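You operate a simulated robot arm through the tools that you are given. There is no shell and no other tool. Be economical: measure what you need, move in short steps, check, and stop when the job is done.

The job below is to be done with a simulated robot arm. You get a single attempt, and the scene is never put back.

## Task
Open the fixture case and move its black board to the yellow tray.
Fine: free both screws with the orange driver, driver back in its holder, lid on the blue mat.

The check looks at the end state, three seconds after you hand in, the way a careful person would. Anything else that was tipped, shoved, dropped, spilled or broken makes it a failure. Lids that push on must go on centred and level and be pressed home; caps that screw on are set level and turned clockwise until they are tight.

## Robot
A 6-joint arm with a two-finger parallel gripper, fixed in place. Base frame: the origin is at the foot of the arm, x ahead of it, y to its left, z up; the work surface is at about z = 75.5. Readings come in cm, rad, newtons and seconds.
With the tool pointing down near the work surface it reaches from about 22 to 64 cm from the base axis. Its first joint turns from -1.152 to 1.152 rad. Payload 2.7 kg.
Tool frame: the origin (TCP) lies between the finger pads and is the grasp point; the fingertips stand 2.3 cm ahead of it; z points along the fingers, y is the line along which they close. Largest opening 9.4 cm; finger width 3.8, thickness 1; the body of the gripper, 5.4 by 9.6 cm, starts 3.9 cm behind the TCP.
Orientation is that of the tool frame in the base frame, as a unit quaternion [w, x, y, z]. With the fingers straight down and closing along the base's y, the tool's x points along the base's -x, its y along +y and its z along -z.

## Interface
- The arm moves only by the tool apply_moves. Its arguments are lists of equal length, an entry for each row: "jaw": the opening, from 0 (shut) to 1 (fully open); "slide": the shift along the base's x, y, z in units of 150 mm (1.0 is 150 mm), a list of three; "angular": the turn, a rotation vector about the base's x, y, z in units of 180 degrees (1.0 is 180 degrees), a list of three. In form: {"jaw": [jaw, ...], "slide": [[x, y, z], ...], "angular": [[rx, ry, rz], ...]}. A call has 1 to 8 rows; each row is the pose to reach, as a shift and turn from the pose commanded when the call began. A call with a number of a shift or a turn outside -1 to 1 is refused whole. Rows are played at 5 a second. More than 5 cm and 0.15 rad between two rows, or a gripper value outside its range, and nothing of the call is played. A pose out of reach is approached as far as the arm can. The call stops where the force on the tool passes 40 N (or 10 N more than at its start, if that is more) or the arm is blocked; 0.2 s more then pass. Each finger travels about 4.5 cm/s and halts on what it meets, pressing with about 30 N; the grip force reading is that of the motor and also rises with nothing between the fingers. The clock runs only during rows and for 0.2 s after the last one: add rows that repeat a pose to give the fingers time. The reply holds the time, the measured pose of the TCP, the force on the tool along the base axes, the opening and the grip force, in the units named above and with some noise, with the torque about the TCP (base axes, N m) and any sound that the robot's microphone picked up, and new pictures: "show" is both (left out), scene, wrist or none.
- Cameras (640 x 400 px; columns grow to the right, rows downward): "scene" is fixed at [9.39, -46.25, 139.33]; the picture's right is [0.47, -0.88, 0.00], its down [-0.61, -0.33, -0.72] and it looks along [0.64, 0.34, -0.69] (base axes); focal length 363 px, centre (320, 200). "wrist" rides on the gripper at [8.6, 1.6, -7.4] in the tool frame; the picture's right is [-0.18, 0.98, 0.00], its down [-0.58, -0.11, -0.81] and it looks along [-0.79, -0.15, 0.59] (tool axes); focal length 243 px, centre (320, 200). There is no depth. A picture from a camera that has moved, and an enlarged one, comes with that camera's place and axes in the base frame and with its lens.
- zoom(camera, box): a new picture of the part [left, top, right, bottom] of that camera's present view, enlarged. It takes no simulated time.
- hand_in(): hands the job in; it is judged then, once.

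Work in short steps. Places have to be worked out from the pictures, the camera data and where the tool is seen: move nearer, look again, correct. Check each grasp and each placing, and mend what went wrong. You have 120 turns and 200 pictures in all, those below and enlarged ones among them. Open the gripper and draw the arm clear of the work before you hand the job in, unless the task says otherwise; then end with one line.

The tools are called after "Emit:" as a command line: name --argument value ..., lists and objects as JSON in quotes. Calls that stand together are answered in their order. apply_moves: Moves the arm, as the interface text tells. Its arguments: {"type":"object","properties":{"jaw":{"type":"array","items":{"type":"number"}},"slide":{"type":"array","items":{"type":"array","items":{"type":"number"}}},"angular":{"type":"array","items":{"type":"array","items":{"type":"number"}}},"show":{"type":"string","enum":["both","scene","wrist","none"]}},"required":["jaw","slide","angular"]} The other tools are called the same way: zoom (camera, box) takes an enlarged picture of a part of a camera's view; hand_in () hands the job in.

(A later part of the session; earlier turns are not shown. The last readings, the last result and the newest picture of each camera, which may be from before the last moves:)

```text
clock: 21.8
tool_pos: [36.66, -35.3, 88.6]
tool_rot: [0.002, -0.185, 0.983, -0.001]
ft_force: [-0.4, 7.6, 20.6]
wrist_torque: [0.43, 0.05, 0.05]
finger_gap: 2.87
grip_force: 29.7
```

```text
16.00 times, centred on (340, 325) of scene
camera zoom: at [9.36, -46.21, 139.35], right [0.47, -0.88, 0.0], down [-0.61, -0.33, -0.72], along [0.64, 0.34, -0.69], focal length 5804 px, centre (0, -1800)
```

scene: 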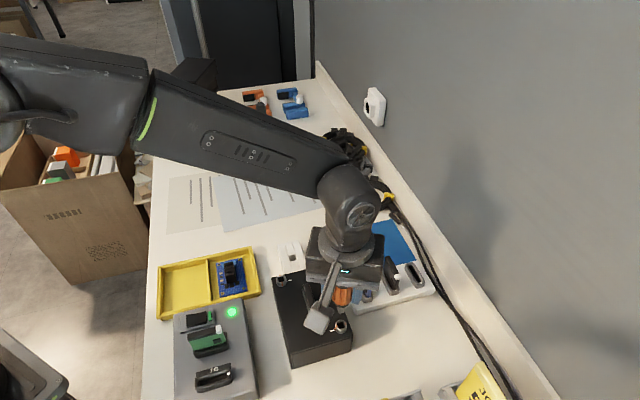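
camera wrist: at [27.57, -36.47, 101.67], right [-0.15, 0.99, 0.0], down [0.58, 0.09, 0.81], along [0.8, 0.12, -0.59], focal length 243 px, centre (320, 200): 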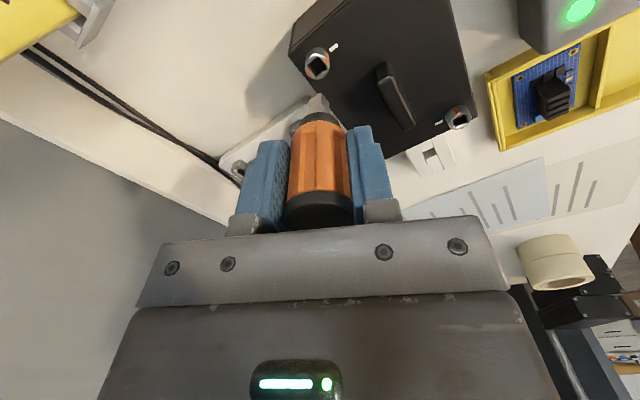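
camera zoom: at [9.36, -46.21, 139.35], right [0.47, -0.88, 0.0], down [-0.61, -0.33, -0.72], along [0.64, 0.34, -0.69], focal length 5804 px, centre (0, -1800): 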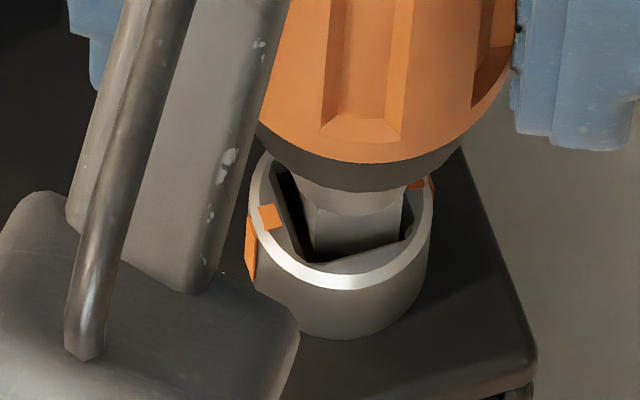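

Seated at 20 N. I'll relieve some of the down force and turn counter-clockwise.

Emit:
apply_moves --jaw '[0, 0, 0, 0, 0, 0, 0, 0]' --slide '[[0, 0.002, 0.007], [0, 0.002, 0.007], [0, 0.002, 0.007], [0, 0.002, 0.007], [0, 0.002, 0.007], [0, 0.002, 0.007], [0, 0.002, 0.007], [0, 0.002, 0.007]]' --angular '[[0, 0, 0.04], [0, 0, 0.08], [0, 0, 0.12], [0, 0, 0.16], [0, 0, 0.2], [0, 0, 0.24], [0, 0, 0.28], [0, 0, 0.28]]' --show "none"

Emit:
zoom --camera "scene" --box '[316, 305, 364, 335]'

```text
clock: 23.6
tool_pos: [36.4, -35.26, 88.6]
tool_rot: [-0.001, -0.586, 0.81, 0.002]
ft_force: [-1.1, 13.1, 6.6]
wrist_torque: [0.8, 0.14, 0.0]
finger_gap: 2.88
grip_force: 29.6
```

```text
13.33 times, centred on (340, 320) of scene
camera zoom: at [9.37, -46.21, 139.35], right [0.47, -0.88, 0.0], down [-0.61, -0.33, -0.72], along [0.64, 0.34, -0.69], focal length 4837 px, centre (53, -1400)
```

zoom: 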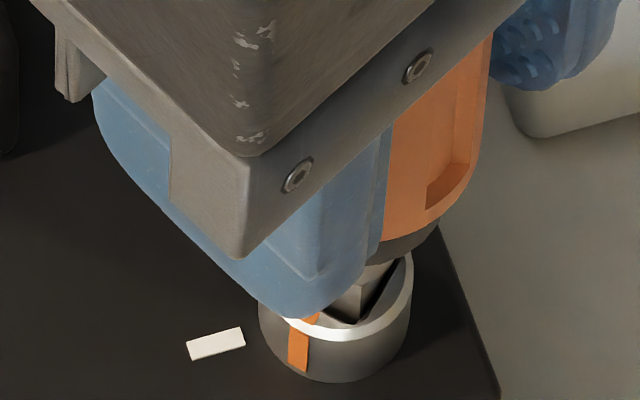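

The screw is turning (about 40° so far). I'll continue, shifting slightly to +y to relieve the side load.

Emit:
apply_moves --jaw '[0, 0, 0, 0, 0, 0, 0, 0]' --slide '[[0, 0.005, 0], [0, 0.005, 0], [0, 0.005, 0], [0, 0.005, 0], [0, 0.005, 0], [0, 0.005, 0], [0, 0.005, 0], [0, 0.005, 0]]' --angular '[[0, 0, 0.045], [0, 0, 0.09], [0, 0, 0.135], [0, 0, 0.18], [0, 0, 0.225], [0, 0, 0.27], [0, 0, 0.31], [0, 0, 0.31]]' --show "none"

Emit:
zoom --camera "scene" --box '[316, 305, 364, 335]'

```text
clock: 25.4
tool_pos: [36.6, -35.34, 88.65]
tool_rot: [-0.001, 0.897, -0.442, -0.001]
ft_force: [-1.9, 1.1, -0.9]
wrist_torque: [0.06, 0.17, -0.01]
finger_gap: 2.85
grip_force: 29.9
```

```text
13.33 times, centred on (340, 320) of scene
camera zoom: at [9.38, -46.25, 139.33], right [0.47, -0.88, 0.0], down [-0.61, -0.33, -0.72], along [0.64, 0.34, -0.69], focal length 4837 px, centre (53, -1400)
```

zoom: 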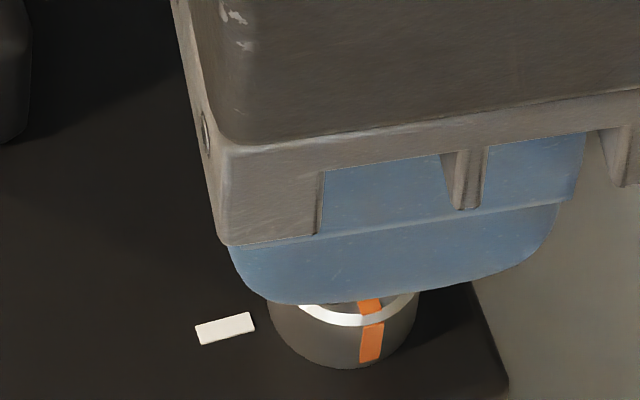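

The mark sits at about 90°. I'll turn a little further to confirm that it is at its stop.

Emit:
apply_moves --jaw '[0, 0, 0, 0]' --slide '[[0, 0, 0], [0, 0, 0], [0, 0, 0], [0, 0, 0]]' --angular '[[0, 0, 0.03], [0, 0, 0.06], [0, 0, 0.08], [0, 0, 0.08]]' --show "none"

Emit:
zoom --camera "scene" --box '[316, 305, 364, 335]'

```text
clock: 26.4
tool_pos: [38.28, -32.83, 88.82]
tool_rot: [0.021, 0.941, -0.337, 0.002]
ft_force: [-5.8, -20.7, 27.6]
wrist_torque: [-1.98, 0.72, 0.03]
finger_gap: 4.7
grip_force: 30.2
out of reach, approached as far as the arm can: row 2, 3, 4
```

```text
13.33 times, centred on (340, 320) of scene
camera zoom: at [9.34, -46.26, 139.33], right [0.47, -0.88, 0.0], down [-0.61, -0.33, -0.72], along [0.64, 0.34, -0.69], focal length 4837 px, centre (53, -1400)
```

zoom: 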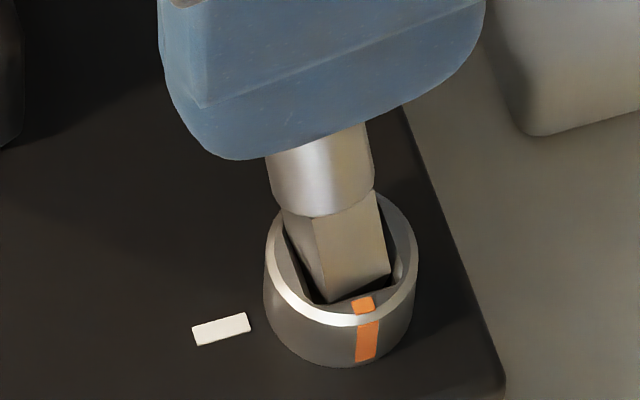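

The arm hit a joint limit and swung aside, tilting the driver. I'll look at the state before moving.

Emit:
apply_moves --jaw '[0]' --slide '[[0, 0, 0]]' --angular '[[0, 0, 0]]'

Emit:
zoom --camera "scene" --box '[280, 240, 376, 340]'

```text
clock: 26.8
tool_pos: [38.26, -32.71, 88.61]
tool_rot: [0.022, 0.941, -0.337, 0.001]
ft_force: [-3.9, -20.4, 27.0]
wrist_torque: [-1.9, 0.56, 0.01]
finger_gap: 4.72
grip_force: 29.9
camera wrist: at [43.96, -39.11, 96.37], right [-0.77, -0.64, 0.04], down [-0.37, 0.49, 0.79], along [-0.53, 0.59, -0.61], focal length 243 px, centre (320, 200)
```

scene: 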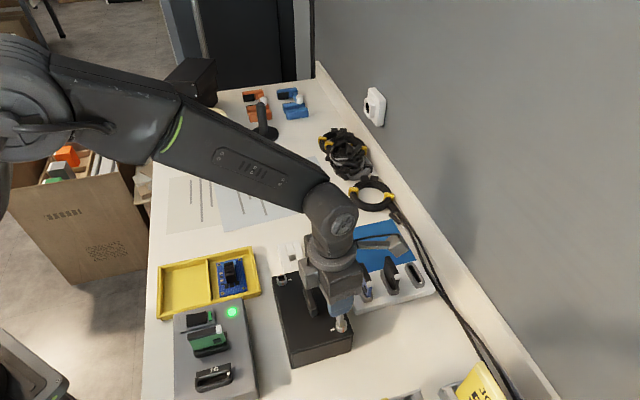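
wrist: 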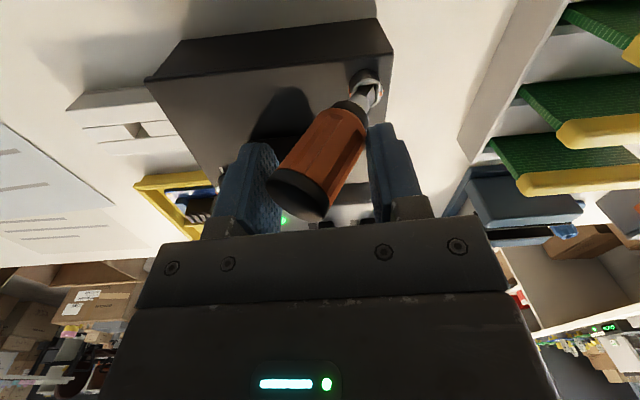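

```text
4.00 times, centred on (328, 290) of scene
camera zoom: at [9.35, -46.26, 139.33], right [0.47, -0.88, 0.0], down [-0.61, -0.33, -0.72], along [0.64, 0.34, -0.69], focal length 1451 px, centre (288, -160)
```

zoom: 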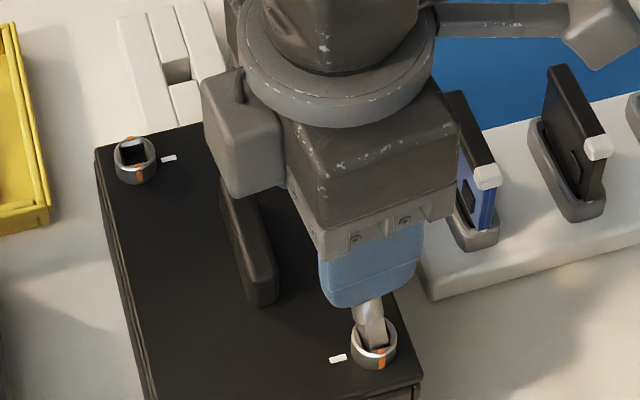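

The lid and case look undisturbed; the driver leans in the socket between the fingers. I'll turn back from the joint limit so the arm returns over the screw and re-uprights it.

Emit:
apply_moves --jaw '[0, 0, 0, 0, 0, 0]' --slide '[[0, 0, 0], [0, 0, 0], [0, 0, 0], [0, 0, 0], [0, 0, 0], [0, 0, 0]]' --angular '[[0, 0, -0.02], [0, 0, -0.04], [0, 0, -0.06], [0, 0, -0.08], [0, 0, -0.09], [0, 0, -0.09]]'

Emit:
zoom --camera "scene" --box '[300, 280, 364, 340]'

```text
clock: 28.2
tool_pos: [38.24, -32.55, 88.71]
tool_rot: [0.0, 0.89, -0.456, 0.004]
ft_force: [1.7, -10.0, 24.1]
wrist_torque: [-1.27, 0.33, 0.22]
finger_gap: 4.76
grip_force: 30.2
camera wrist: at [41.9, -40.43, 96.26], right [-0.91, -0.42, 0.0], down [-0.25, 0.54, 0.8], along [-0.34, 0.73, -0.6], focal length 243 px, centre (320, 200)
```

scene: 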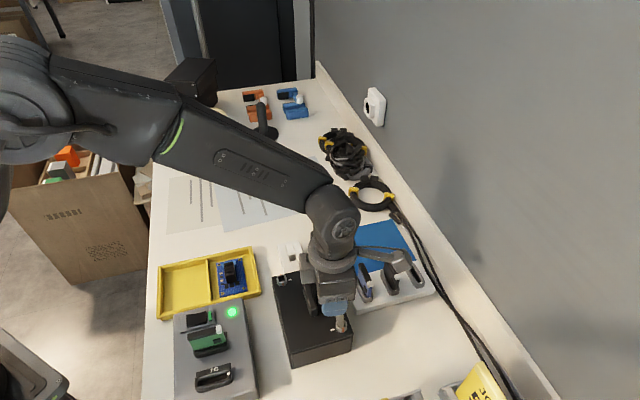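
wrist: 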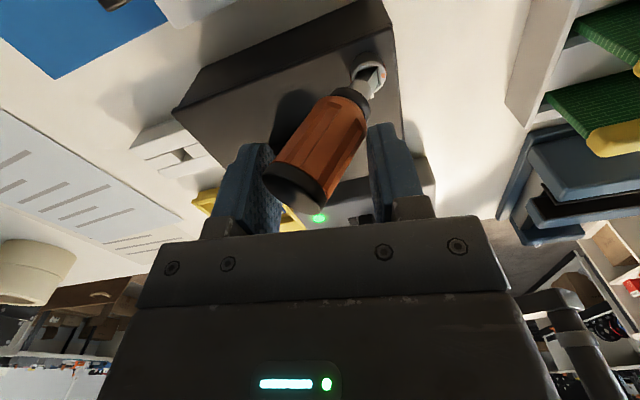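

```text
6.67 times, centred on (332, 310) of scene
camera zoom: at [9.36, -46.24, 139.34], right [0.47, -0.88, 0.0], down [-0.61, -0.33, -0.72], along [0.64, 0.34, -0.69], focal length 2418 px, centre (240, -533)
```

zoom: 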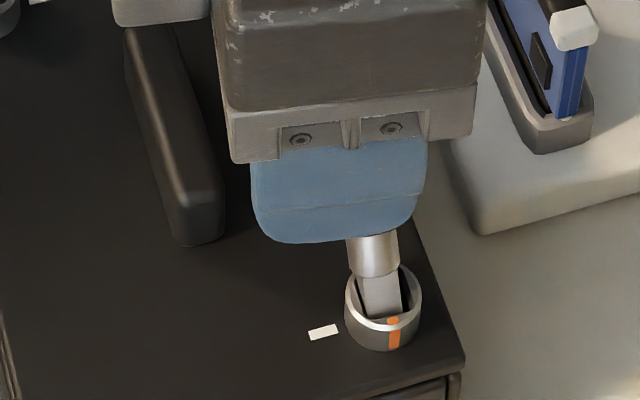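

The commanded pose had become the displaced one. I'll move back along (-1.65,-2.7) in small steps with a slight rise, so the driver swings upright about its tip.

Emit:
apply_moves --jaw '[0, 0, 0, 0, 0, 0, 0, 0]' --slide '[[-0.015, -0.025, 0.01], [-0.03, -0.05, 0.018], [-0.045, -0.075, 0.026], [-0.06, -0.1, 0.033], [-0.075, -0.125, 0.038], [-0.09, -0.15, 0.042], [-0.107, -0.177, 0.045], [-0.107, -0.177, 0.045]]' --angular '[[0, 0, 0], [0, 0, 0], [0, 0, 0], [0, 0, 0], [0, 0, 0], [0, 0, 0], [0, 0, 0], [0, 0, 0]]'

Emit:
zoom --camera "scene" --box '[300, 280, 364, 340]'

```text
clock: 30.0
tool_pos: [36.49, -35.05, 89.1]
tool_rot: [-0.001, 0.89, -0.457, -0.001]
ft_force: [-1.9, 3.3, 15.9]
wrist_torque: [0.17, 0.08, -0.05]
finger_gap: 2.87
grip_force: 30.1
camera wrist: at [40.1, -42.98, 96.64], right [-0.91, -0.42, 0.0], down [-0.25, 0.53, 0.81], along [-0.34, 0.73, -0.59], focal length 243 px, centre (320, 200)
```

scene: 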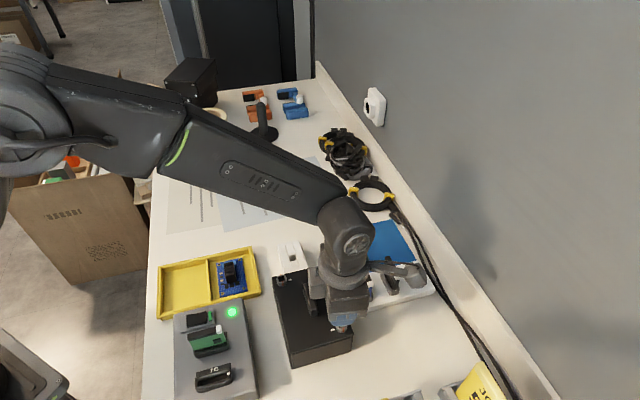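
wrist: 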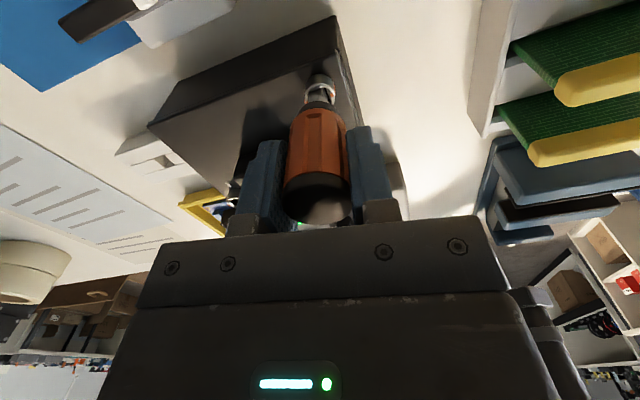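

```text
6.67 times, centred on (332, 310) of scene
camera zoom: at [9.36, -46.22, 139.34], right [0.47, -0.88, 0.0], down [-0.61, -0.33, -0.72], along [0.64, 0.34, -0.69], focal length 2418 px, centre (240, -533)
```

zoom: 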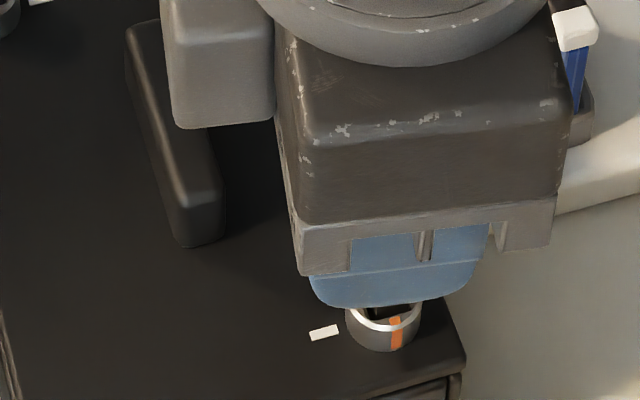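

The driver is upright again with a 2.87 gap, though held lower on the handle. I'll check its tilt more closely.

Emit:
zoom --camera "wrist" --box '[240, 60, 400, 240]'

```text
2.22 times, centred on (320, 150) of wrist
camera zoom: at [40.1, -42.98, 96.64], right [-0.91, -0.42, 0.0], down [-0.25, 0.53, 0.81], along [-0.34, 0.73, -0.59], focal length 539 px, centre (320, 311)
```

zoom: 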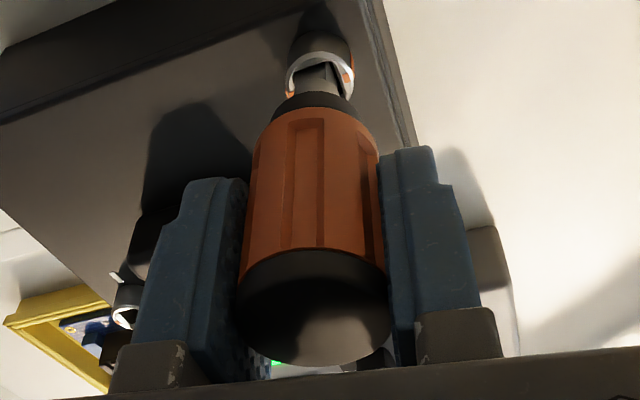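

The driver is about upright but held about 0.8 cm off-centre along the pads, which is fine. I'll lift it straight out and check screw 2 and the case.

Emit:
apply_moves --jaw '[0, 0, 0, 0]' --slide '[[0, 0, 0.05], [0, 0, 0.2], [0, 0, 0.45], [0, 0, 0.45]]' --angular '[[0, 0, 0], [0, 0, 0], [0, 0, 0], [0, 0, 0]]'

Emit:
zoom --camera "scene" --box '[240, 210, 440, 370]'

Emit:
zoom --camera "wrist" --box '[272, 70, 368, 130]'

```text
clock: 31.0
tool_pos: [36.46, -35.12, 95.97]
tool_rot: [0.0, 0.89, -0.456, -0.001]
ft_force: [-0.1, -0.8, 0.0]
wrist_torque: [-0.02, 0.01, -0.01]
finger_gap: 2.86
grip_force: 29.7
camera wrist: at [40.11, -43.07, 103.48], right [-0.91, -0.42, 0.0], down [-0.25, 0.53, 0.81], along [-0.34, 0.73, -0.59], focal length 243 px, centre (320, 200)
```

scene: 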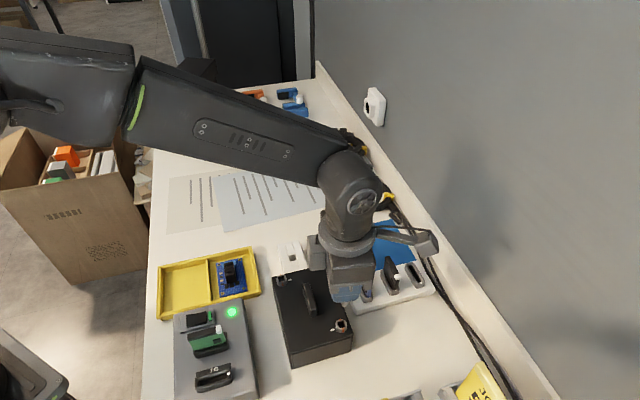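
wrist: 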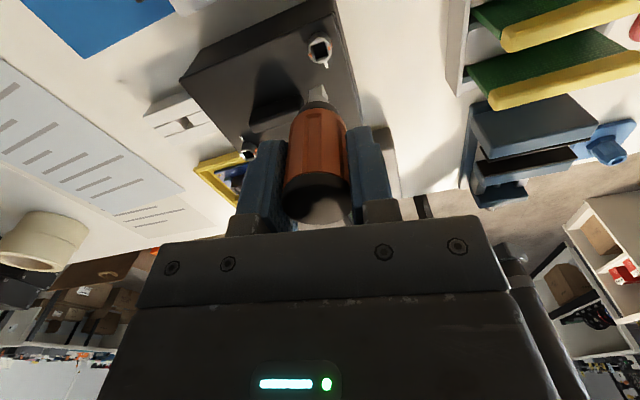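

```text
2.50 times, centred on (340, 290) of scene
camera zoom: at [9.39, -46.25, 139.33], right [0.47, -0.88, 0.0], down [-0.61, -0.33, -0.72], along [0.64, 0.34, -0.69], focal length 907 px, centre (270, -25)
```

zoom: 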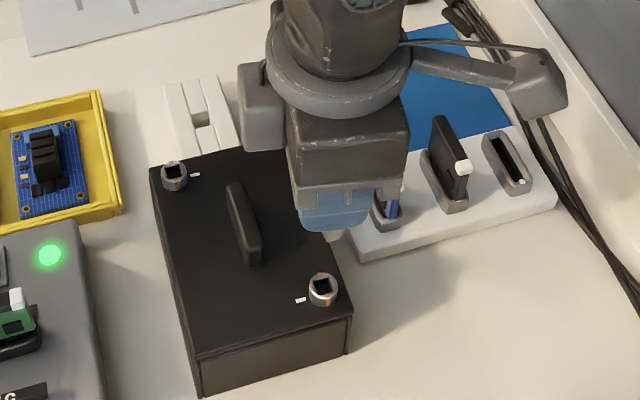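

```text
6.67 times, centred on (320, 100) of wrist
camera zoom: at [40.11, -43.07, 103.48], right [-0.91, -0.42, 0.0], down [-0.25, 0.53, 0.81], along [-0.34, 0.73, -0.59], focal length 1618 px, centre (320, 867)
```

zoom: 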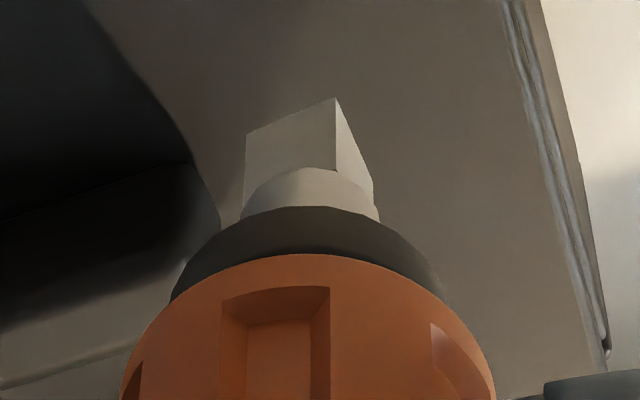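

Both marks are now perpendicular to their ticks and the case has not moved. The bit edge angle is about 12.5°+yaw, so yaw 31.5° suits the holder hole; I'll carry the driver there.

Emit:
apply_moves --jaw '[0, 0, 0, 0, 0, 0, 0, 0]' --slide '[[0.063, 0.09, 0], [0.126, 0.18, 0], [0.189, 0.27, 0], [0.252, 0.36, 0], [0.315, 0.45, 0], [0.378, 0.54, 0], [0.44, 0.63, 0], [0.5, 0.72, 0]]' --angular '[[0, 0, -0.045], [0, 0, -0.09], [0, 0, -0.135], [0, 0, -0.18], [0, 0, -0.225], [0, 0, -0.27], [0, 0, -0.315], [0, 0, -0.36]]' --show "none"

Emit:
apply_moves --jaw '[0, 0, 0, 0, 0, 0]' --slide '[[0.063, 0.09, 0], [0.126, 0.18, 0], [0.19, 0.27, -0.05], [0.258, 0.37, -0.15], [0.258, 0.37, -0.25], [0.258, 0.37, -0.25]]' --angular '[[0, 0, -0.045], [0, 0, -0.09], [0, 0, -0.135], [0, 0, -0.164], [0, 0, -0.164], [0, 0, -0.164]]' --show "none"

Emit:
zoom --camera "wrist" --box '[224, 0, 416, 120]'

Emit:
zoom --camera "scene" --box '[256, 215, 336, 275]'

```text
clock: 32.8
tool_pos: [44.05, -24.33, 95.96]
tool_rot: [0.0, -0.505, 0.863, -0.001]
ft_force: [-0.3, -0.6, -1.6]
wrist_torque: [-0.02, 0.0, 0.02]
finger_gap: 2.85
grip_force: 29.9
```

```text
clock: 34.2
tool_pos: [47.69, -18.75, 91.96]
tool_rot: [0.0, -0.27, 0.963, 0.0]
ft_force: [-0.2, 0.2, -0.1]
wrist_torque: [-0.03, -0.02, 0.01]
finger_gap: 2.87
grip_force: 30.4
```

```text
3.33 times, centred on (320, 60) of wrist
camera zoom: at [39.48, -21.84, 99.47], right [-0.35, 0.94, 0.0], down [0.55, 0.21, 0.81], along [0.75, 0.29, -0.59], focal length 809 px, centre (320, 667)
```

zoom: 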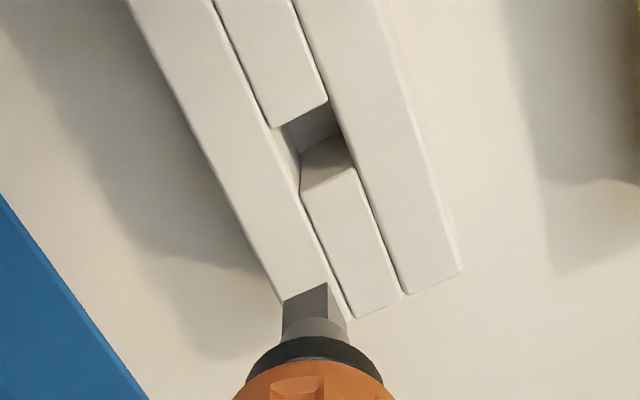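

```text
6.67 times, centred on (296, 245) of scene
camera zoom: at [9.39, -46.25, 139.33], right [0.47, -0.88, 0.0], down [-0.61, -0.33, -0.72], along [0.64, 0.34, -0.69], focal length 2418 px, centre (480, -100)
```

zoom: 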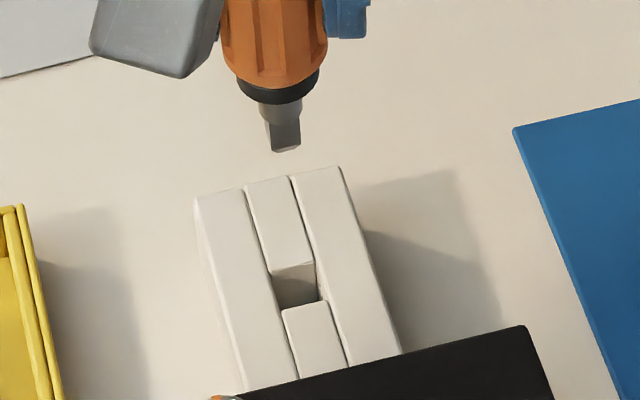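

The hole is nearly under the bit (offset about 0.1 cm, 2–3° rotation). I'll lower to about 0.9 cm above the hole and re-check.

Emit:
apply_moves --jaw '[0, 0, 0, 0]' --slide '[[0.005, 0.001, -0.1], [0.005, 0.001, -0.25], [0.005, 0.001, -0.413], [0.005, 0.001, -0.413]]' --angular '[[0, 0, -0.012], [0, 0, -0.012], [0, 0, -0.012], [0, 0, -0.012]]' --show "none"

Emit:
zoom --camera "wrist" --box '[272, 60, 368, 120]'

Emit:
zoom --camera "scene" --box '[272, 230, 312, 260]'

```text
clock: 35.2
tool_pos: [47.77, -18.7, 85.91]
tool_rot: [0.0, -0.252, 0.968, 0.0]
ft_force: [-0.3, -0.6, -1.0]
wrist_torque: [0.0, 0.01, -0.01]
finger_gap: 2.86
grip_force: 30.3
```

```text
6.67 times, centred on (320, 90) of wrist
camera zoom: at [39.42, -21.46, 93.38], right [-0.32, 0.95, 0.0], down [0.56, 0.19, 0.81], along [0.76, 0.26, -0.59], focal length 1618 px, centre (320, 933)
```

zoom: 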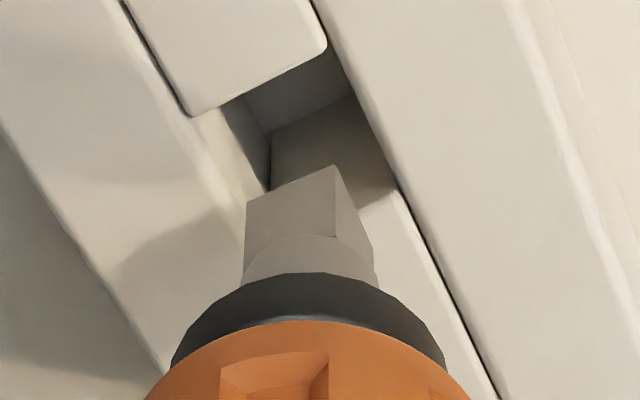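

```text
13.33 times, centred on (292, 245) of scene
camera zoom: at [9.39, -46.25, 139.33], right [0.47, -0.88, 0.0], down [-0.61, -0.33, -0.72], along [0.64, 0.34, -0.69], focal length 4837 px, centre (693, -400)
```

zoom: 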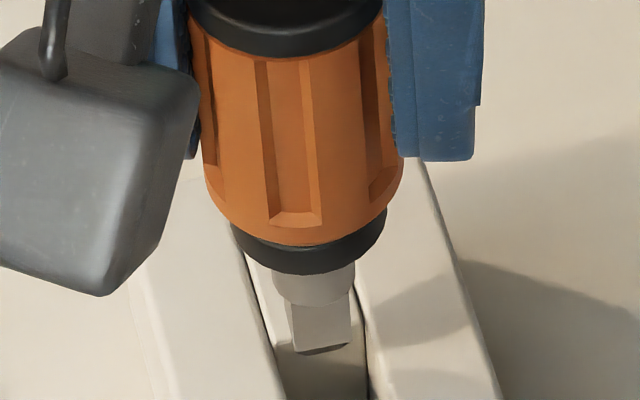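

I need the scene view lower down to see the hole itself.

Emit:
zoom --camera "scene" --box '[276, 242, 308, 262]'

```text
16.00 times, centred on (292, 252) of scene
camera zoom: at [9.39, -46.25, 139.33], right [0.47, -0.88, 0.0], down [-0.61, -0.33, -0.72], along [0.64, 0.34, -0.69], focal length 5804 px, centre (768, -632)
```

zoom: 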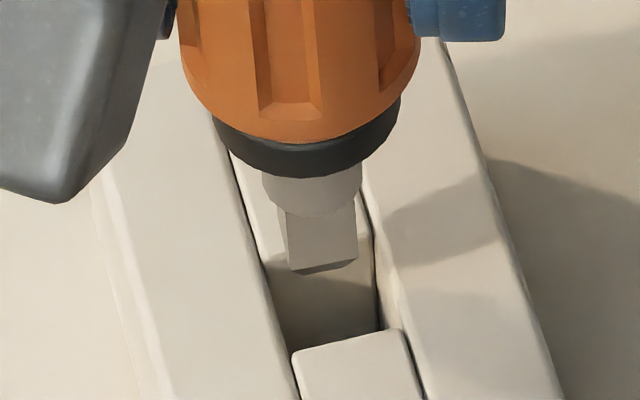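

The residual is about (0,-0.13) with the tip about 1.15 cm above; the hole has ±0.18 clearance. I'll correct and lower into it.

Emit:
apply_moves --jaw '[0, 0, 0, 0, 0]' --slide '[[0, -0.0085, 0], [0, -0.0085, -0.05], [0, -0.0085, -0.09], [0, -0.0085, -0.12], [0, -0.0085, -0.12]]' --angular '[[0, 0, 0], [0, 0, 0], [0, 0, 0], [0, 0, 0], [0, 0, 0]]' --show "none"

Emit:
zoom --camera "wrist" --box '[272, 60, 368, 120]'

Emit:
zoom --camera "scene" --box '[276, 242, 308, 262]'

```text
clock: 36.4
tool_pos: [48.04, -18.83, 84.1]
tool_rot: [-0.001, -0.252, 0.968, 0.0]
ft_force: [0.6, 0.2, -0.8]
wrist_torque: [0.0, 0.01, -0.01]
finger_gap: 2.88
grip_force: 30.5
```

```text
6.67 times, centred on (320, 90) of wrist
camera zoom: at [39.55, -21.68, 91.54], right [-0.32, 0.95, 0.0], down [0.56, 0.19, 0.81], along [0.76, 0.26, -0.59], focal length 1618 px, centre (320, 933)
```

zoom: 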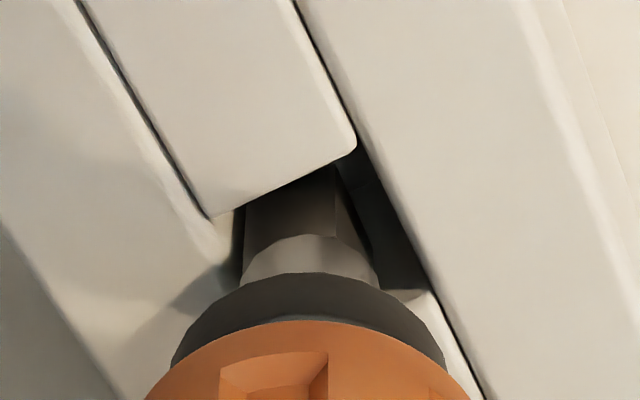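

```text
16.00 times, centred on (292, 252) of scene
camera zoom: at [9.39, -46.25, 139.33], right [0.47, -0.88, 0.0], down [-0.61, -0.33, -0.72], along [0.64, 0.34, -0.69], focal length 5804 px, centre (768, -632)
```

zoom: 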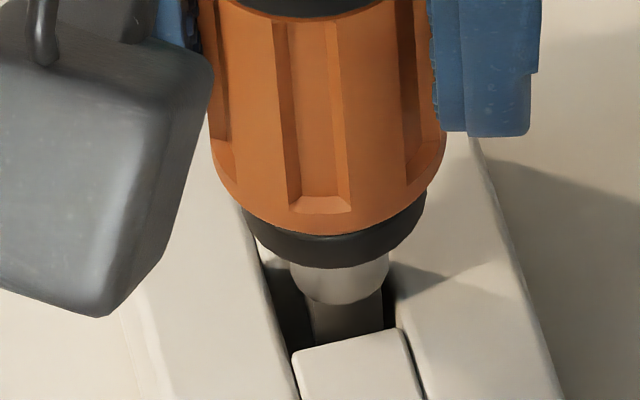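

The bit has entered the holder hole with no contact force. I'll continue down until it seats.

Emit:
apply_moves --jaw '[0, 0, 0, 0, 0]' --slide '[[0, 0, -0.03], [0, 0, -0.06], [0, 0, -0.08], [0, 0, -0.1], [0, 0, -0.1]]' --angular '[[0, 0, 0], [0, 0, 0], [0, 0, 0], [0, 0, 0], [0, 0, 0]]' --show "none"

Emit:
zoom --camera "wrist" --box '[224, 40, 416, 160]'

Emit:
zoom --camera "scene" --box '[272, 232, 312, 262]'

```text
clock: 37.6
tool_pos: [48.04, -18.9, 82.89]
tool_rot: [0.0, -0.252, 0.968, -0.001]
ft_force: [-5.6, 4.3, 20.5]
wrist_torque: [0.14, 0.39, -0.02]
finger_gap: 2.89
grip_force: 29.4
```

```text
3.33 times, centred on (320, 100) of wrist
camera zoom: at [39.53, -21.63, 90.24], right [-0.32, 0.95, 0.0], down [0.56, 0.19, 0.81], along [0.77, 0.26, -0.59], focal length 809 px, centre (320, 533)
```

zoom: 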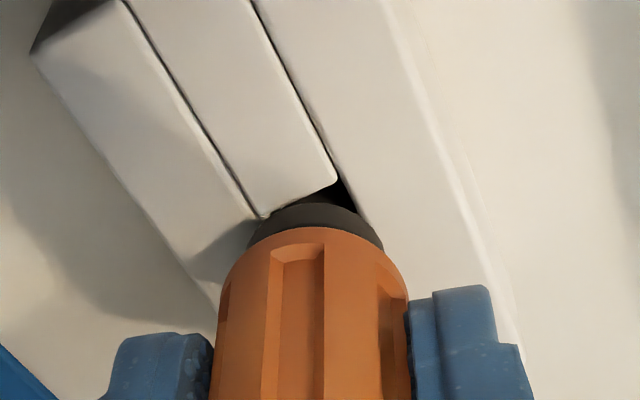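

```text
13.33 times, centred on (292, 247) of scene
camera zoom: at [9.34, -46.23, 139.34], right [0.47, -0.88, 0.0], down [-0.61, -0.33, -0.72], along [0.64, 0.34, -0.69], focal length 4837 px, centre (693, -427)
```

zoom: 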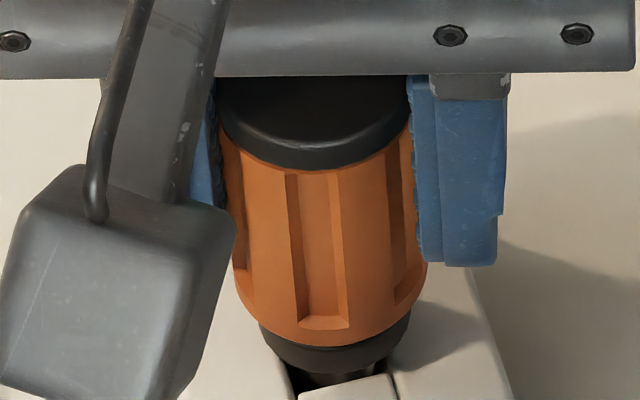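

20 N at TCP 82.9 matches the expected seated height (socket 89.1 minus 6.1). I'll ease the force, open the jaw and back up.

Emit:
apply_moves --jaw '[0, 0.15, 0.4, 0.7, 1, 1, 1, 1]' --slide '[[0, 0, 0.008], [0, 0, 0.008], [0, 0, 0.008], [0, 0, 0.008], [0, 0, 0.008], [0, 0, 0.008], [0, 0, 0.1], [0, 0, 0.3]]' --angular '[[0, 0, 0], [0, 0, 0], [0, 0, 0], [0, 0, 0], [0, 0, 0], [0, 0, 0], [0, 0, 0], [0, 0, 0]]'

Emit:
zoom --camera "scene" --box '[256, 215, 336, 275]'

```text
clock: 39.4
tool_pos: [47.85, -18.85, 87.15]
tool_rot: [0.001, -0.253, 0.968, 0.001]
ft_force: [-0.6, 1.1, 0.1]
wrist_torque: [0.04, 0.0, -0.01]
finger_gap: 9.4
grip_force: 0.1
camera wrist: at [39.48, -21.63, 94.63], right [-0.32, 0.95, 0.0], down [0.56, 0.19, 0.81], along [0.76, 0.26, -0.59], focal length 243 px, centre (320, 200)
```

scene: 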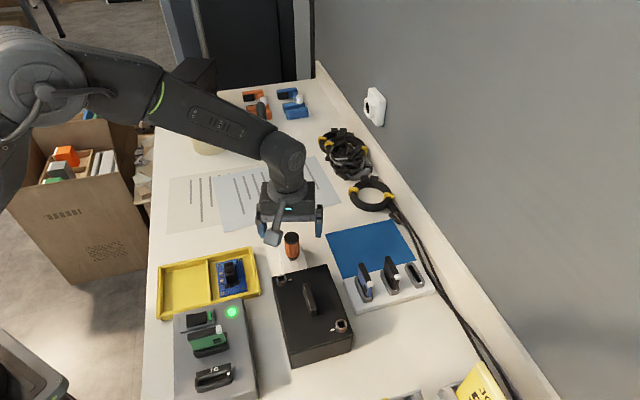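
wrist: 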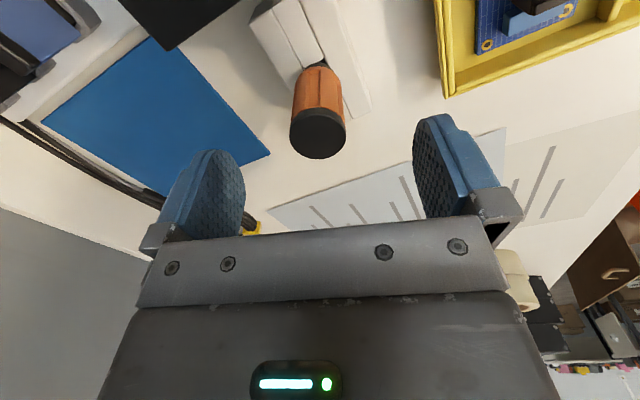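

```text
6.67 times, centred on (296, 245) of scene
camera zoom: at [9.39, -46.25, 139.33], right [0.47, -0.88, 0.0], down [-0.61, -0.33, -0.72], along [0.64, 0.34, -0.69], focal length 2418 px, centre (480, -100)
```

zoom: 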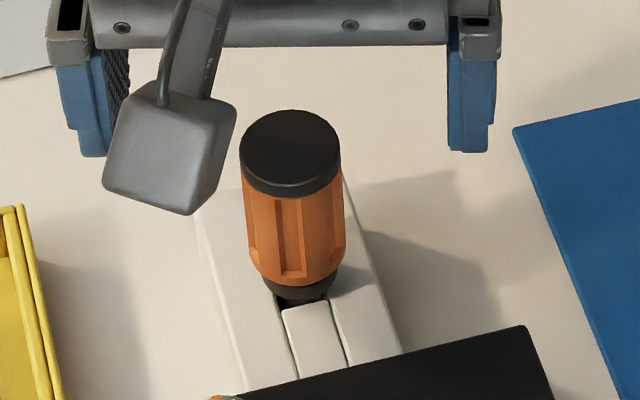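

The driver stands upright in its holder as before. Next is the lid, and the mat centre is near the reach limit (about 66 cm). I'll test how far the empty gripper can reach there at placing yaw.

Emit:
apply_moves --jaw '[1, 1, 1, 1, 1, 1, 1, 1]' --slide '[[0, 0, 0.15], [0, 0, 0.2], [0.12, -0.13, 0.2], [0.24, -0.26, 0.2], [0.36, -0.4, 0.2], [0.48, -0.53, 0.2], [0.6, -0.67, 0.2], [0.65, -0.72, 0.2]]' --angular '[[0, 0, -0.045], [0, 0, -0.09], [0, 0, -0.135], [0, 0, -0.18], [0, 0, -0.225], [0, 0, -0.27], [0, 0, -0.315], [0, 0, -0.36]]' --show "none"

Emit:
apply_moves --jaw '[1, 1, 1, 1]' --slide '[[0.05, -0.05, -0.1], [0.093, -0.097, -0.2], [0.093, -0.097, -0.4], [0.093, -0.097, -0.4]]' --angular '[[0, 0, -0.04], [0, 0, -0.058], [0, 0, -0.058], [0, 0, -0.058]]'

```text
clock: 41.2
tool_pos: [57.11, -29.53, 90.18]
tool_rot: [-0.001, 0.307, 0.952, -0.001]
ft_force: [0.4, 0.2, -0.5]
wrist_torque: [0.06, 0.04, 0.01]
finger_gap: 9.38
grip_force: 0.1
out of reach, approached as far as the arm can: row 8
```

```text
clock: 42.2
tool_pos: [56.81, -30.08, 85.2]
tool_rot: [0.001, 0.392, 0.92, 0.0]
ft_force: [-0.2, 0.0, -0.6]
wrist_torque: [-0.03, -0.02, -0.01]
finger_gap: 9.41
grip_force: 0.0
out of reach, approached as far as the arm can: row 1, 2, 3, 4
camera wrist: at [51.97, -22.73, 92.66], right [0.84, 0.55, 0.0], down [0.32, -0.49, 0.81], along [0.44, -0.67, -0.59], focal length 243 px, centre (320, 200)
```

scene: 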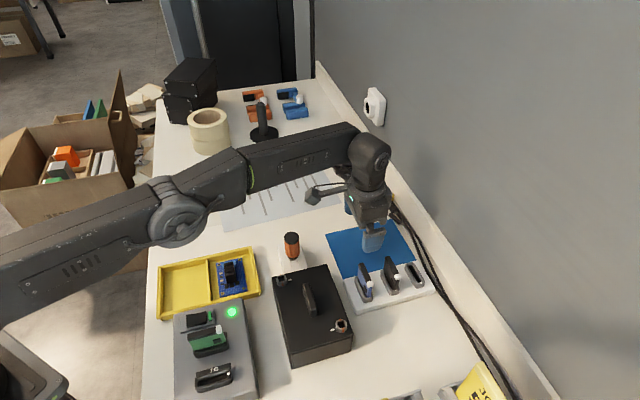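
wrist: 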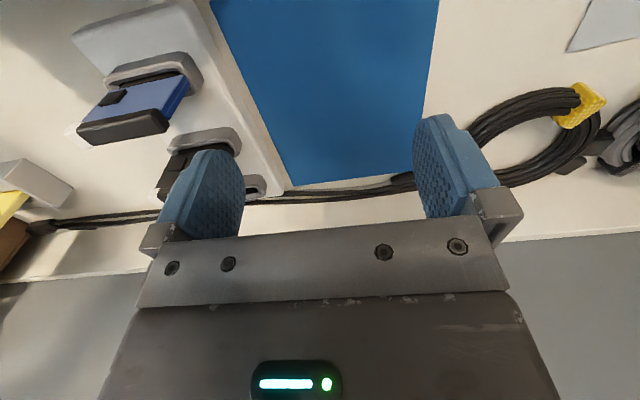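

Vertical reach caps at r≈64.3, and the mat centre is at (59.5,-31.5). A small outward tilt (10°) about the closing axis should gain the few cm needed; I'll test it empty.

Emit:
apply_moves --jaw '[1, 1, 1, 1, 1]' --slide '[[0, 0, 0], [0, 0, 0], [0.06, -0.03, 0], [0.15, -0.08, 0], [0.15, -0.08, -0.35]]' --angular '[[-0.02, -0.02, 0], [-0.0393, -0.0393, 0], [-0.0393, -0.0393, 0], [-0.0393, -0.0393, 0], [-0.0393, -0.0393, 0]]' --show "none"

```text
refused: row 5 steps farther than a row can; nothing moved
```

The last row's step was too large, so I'll split it.

Emit:
apply_moves --jaw '[1, 1, 1, 1, 1, 1]' --slide '[[0, 0, 0], [0, 0, 0], [0.06, -0.03, 0], [0.15, -0.08, 0], [0.15, -0.08, -0.17], [0.15, -0.08, -0.35]]' --angular '[[-0.02, -0.02, 0], [-0.0393, -0.0393, 0], [-0.0393, -0.0393, 0], [-0.0393, -0.0393, 0], [-0.0393, -0.0393, 0], [-0.0393, -0.0393, 0]]' --show "none"

```text
clock: 43.6
tool_pos: [59.09, -31.31, 79.99]
tool_rot: [0.081, 0.39, 0.917, -0.034]
ft_force: [-0.1, 0.3, -0.1]
wrist_torque: [0.02, -0.01, 0.0]
finger_gap: 9.39
grip_force: 0.1
```

The 10° tilt reaches (59.1,-31.3,80) fine. So I'll grasp the lid with that same tilt in the lid's frame: rise, rotate +90° and go above the lid handle.

Emit:
apply_moves --jaw '[1, 1, 1, 1, 1, 1, 1, 1]' --slide '[[0, 0, 0.26], [0, 0, 0.52], [0, 0, 0.8], [-0.2, 0.03, 0.9], [-0.4, 0.06, 0.9], [-0.6, 0.09, 0.9], [-0.8, 0.12, 0.9], [-1.0, 0.15, 0.9]]' --angular '[[0, 0, 0], [0, 0, 0.045], [0, 0, 0.09], [0, 0, 0.135], [0, 0, 0.18], [0, 0, 0.225], [0, 0, 0.27], [0, 0, 0.315]]' --show "none"

Emit:
apply_moves --jaw '[1, 1, 1, 1, 1]' --slide '[[-0.15, 0.02, 0], [-0.3, 0.03, 0], [-0.43, 0.045, 0], [-0.43, 0.045, -0.15], [-0.43, 0.045, -0.15]]' --angular '[[0, 0, 0.045], [0, 0, 0.09], [0, 0, 0.135], [0, 0, 0.185], [0, 0, 0.185]]'

```text
clock: 45.4
tool_pos: [44.06, -29.13, 93.48]
tool_rot: [0.087, -0.092, 0.992, 0.01]
ft_force: [-0.2, 0.2, -0.5]
wrist_torque: [-0.03, 0.01, -0.02]
finger_gap: 9.43
grip_force: 0.1
```

```text
refused: row 4 steps farther than a row can; nothing moved
```

A rotation step was a bit over the limit, so I'll spread it out.

Emit:
apply_moves --jaw '[1, 1, 1, 1, 1, 1]' --slide '[[-0.15, 0.02, 0], [-0.3, 0.03, 0], [-0.43, 0.045, 0], [-0.43, 0.045, -0.1], [-0.43, 0.045, -0.15], [-0.43, 0.045, -0.15]]' --angular '[[0, 0, 0.045], [0, 0, 0.09], [0, 0, 0.135], [0, 0, 0.17], [0, 0, 0.185], [0, 0, 0.185]]'

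Emit:
zoom --camera "wrist" --box '[200, 0, 440, 150]'

Emit:
zoom --camera "scene" --box '[260, 245, 372, 365]'

```text
clock: 46.8
tool_pos: [37.73, -28.55, 91.18]
tool_rot: [0.081, -0.373, 0.924, 0.034]
ft_force: [-0.7, 0.3, 1.0]
wrist_torque: [0.0, 0.0, -0.01]
finger_gap: 9.41
grip_force: 0.0
camera wrist: at [29.41, -34.2, 97.01], right [-0.55, 0.83, 0.03], down [0.39, 0.22, 0.9], along [0.74, 0.51, -0.44], focal length 243 px, centre (320, 200)
```

scene: 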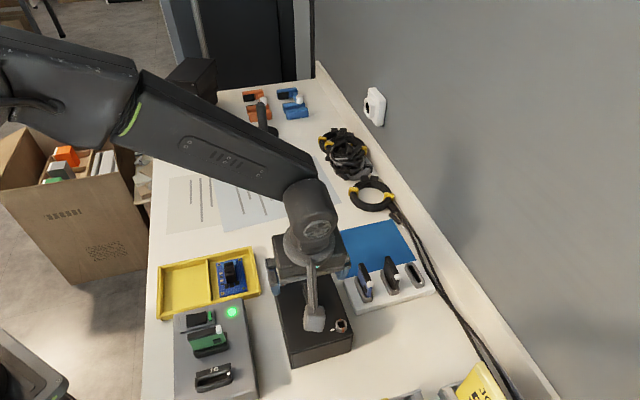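
wrist: 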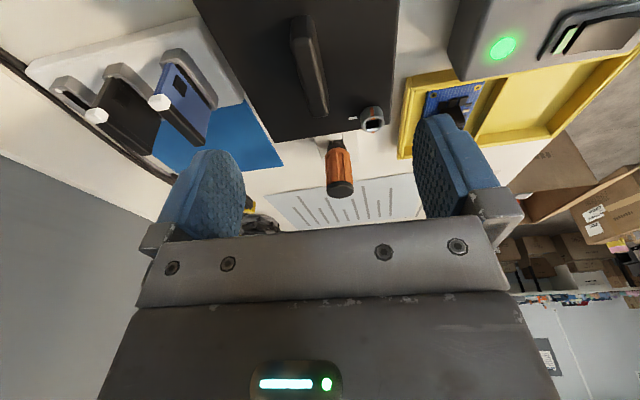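

```text
2.67 times, centred on (320, 75) of wrist
camera zoom: at [29.41, -34.2, 97.01], right [-0.55, 0.83, 0.03], down [0.39, 0.22, 0.9], along [0.74, 0.51, -0.44], focal length 647 px, centre (320, 533)
```

zoom: 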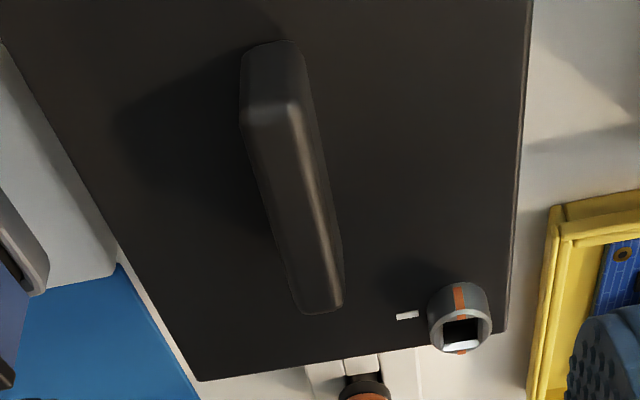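

```text
3.33 times, centred on (316, 305) of scene
camera zoom: at [9.39, -46.25, 139.33], right [0.47, -0.88, 0.0], down [-0.61, -0.33, -0.72], along [0.64, 0.34, -0.69], focal length 1209 px, centre (333, -150)
```

zoom: 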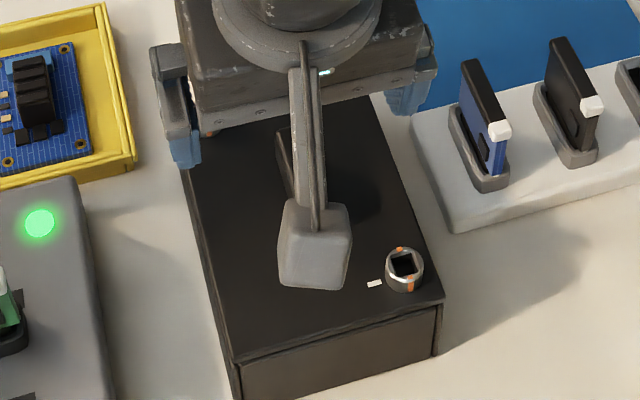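

The handle centre works out at (37.7,-28.7) with its top at about 84.3, and the lid surface is at about 82.1. I'll descend astride it to z≈85 and close.

Emit:
apply_moves --jaw '[1, 1, 1, 1, 0.6, 0.2, 0, 0]' --slide '[[-0.009, -0.02, -0.15], [-0.009, -0.02, -0.3], [-0.009, -0.02, -0.4], [-0.009, -0.02, -0.41], [-0.009, -0.02, -0.41], [-0.009, -0.02, -0.41], [-0.009, -0.02, -0.41], [-0.009, -0.02, -0.41]]' --angular '[[0, 0, 0], [0, 0, 0], [0, 0, 0], [0, 0, 0], [0, 0, 0], [0, 0, 0], [0, 0, 0], [0, 0, 0]]'

Emit:
zoom --camera "wrist" --box '[200, 50, 440, 200]'

```text
clock: 48.6
tool_pos: [37.56, -28.88, 85.12]
tool_rot: [0.081, -0.373, 0.924, 0.033]
ft_force: [-1.3, -1.0, 1.6]
wrist_torque: [-0.1, -0.07, 0.23]
finger_gap: 1.39
grip_force: 8.5
camera wrist: at [29.28, -34.47, 90.94], right [-0.55, 0.83, 0.03], down [0.39, 0.22, 0.89], along [0.74, 0.51, -0.45], focal length 243 px, centre (320, 200)
```

scene: 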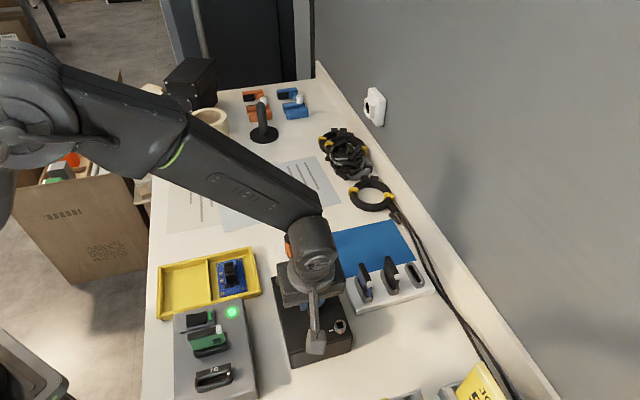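
wrist: 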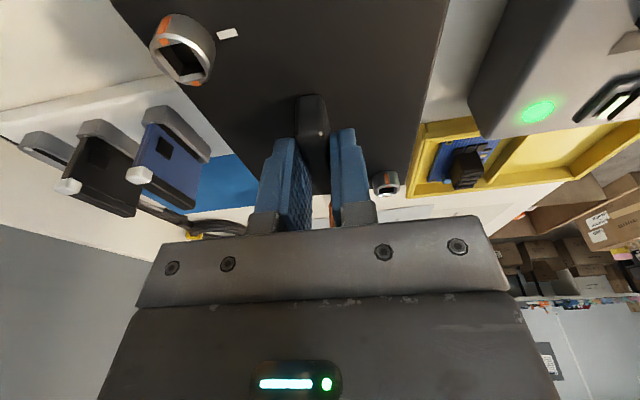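

```text
2.67 times, centred on (320, 125) of wrist
camera zoom: at [29.28, -34.47, 90.94], right [-0.55, 0.83, 0.03], down [0.39, 0.22, 0.89], along [0.74, 0.51, -0.45], focal length 647 px, centre (320, 400)
```

zoom: 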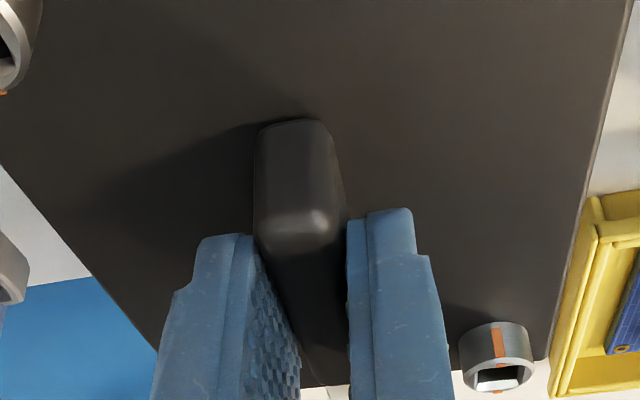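

The fingers are on the handle (gap 1.39). I'll hold to build grip force, then lift 1 cm and check.

Emit:
apply_moves --jaw '[0, 0, 0, 0, 0, 0]' --slide '[[0, 0, 0], [0, 0, 0], [0, 0, 0.02], [0, 0, 0.06], [0, 0, 0.1], [0, 0, 0.1]]' --angular '[[0, 0, 0], [0, 0, 0], [0, 0, 0], [0, 0, 0], [0, 0, 0], [0, 0, 0]]'

Emit:
zoom --camera "scene" --box '[260, 245, 372, 365]'

```text
clock: 50.0
tool_pos: [37.52, -28.79, 86.56]
tool_rot: [0.08, -0.373, 0.924, 0.034]
ft_force: [0.5, -0.4, -0.3]
wrist_torque: [-0.05, 0.02, 0.06]
finger_gap: 1.3
grip_force: 30.1
camera wrist: at [29.28, -34.43, 92.46], right [-0.55, 0.83, 0.04], down [0.39, 0.22, 0.89], along [0.74, 0.51, -0.44], focal length 243 px, centre (320, 200)
```

scene: 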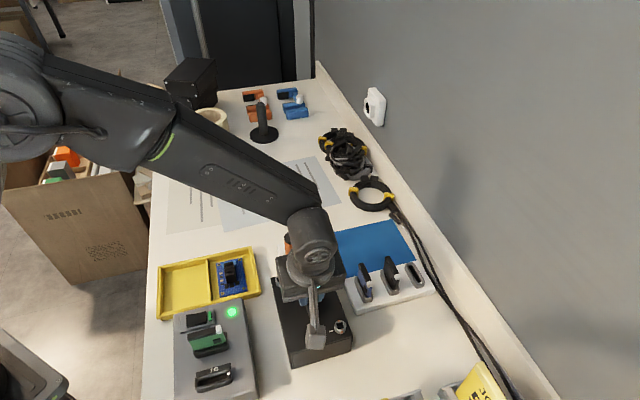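
wrist: 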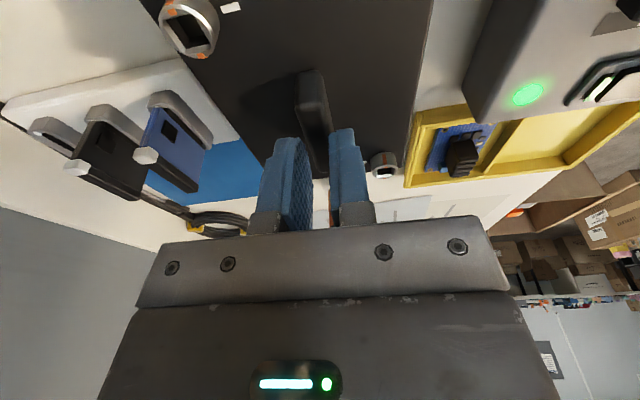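

```text
3.33 times, centred on (316, 305) of scene
camera zoom: at [9.39, -46.25, 139.33], right [0.47, -0.88, 0.0], down [-0.61, -0.33, -0.72], along [0.64, 0.34, -0.69], focal length 1209 px, centre (333, -150)
```

zoom: 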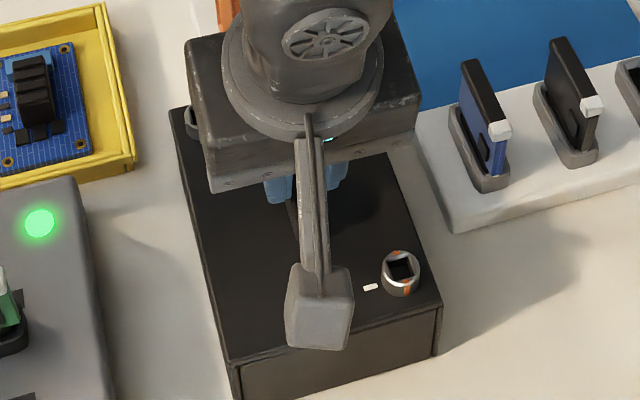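

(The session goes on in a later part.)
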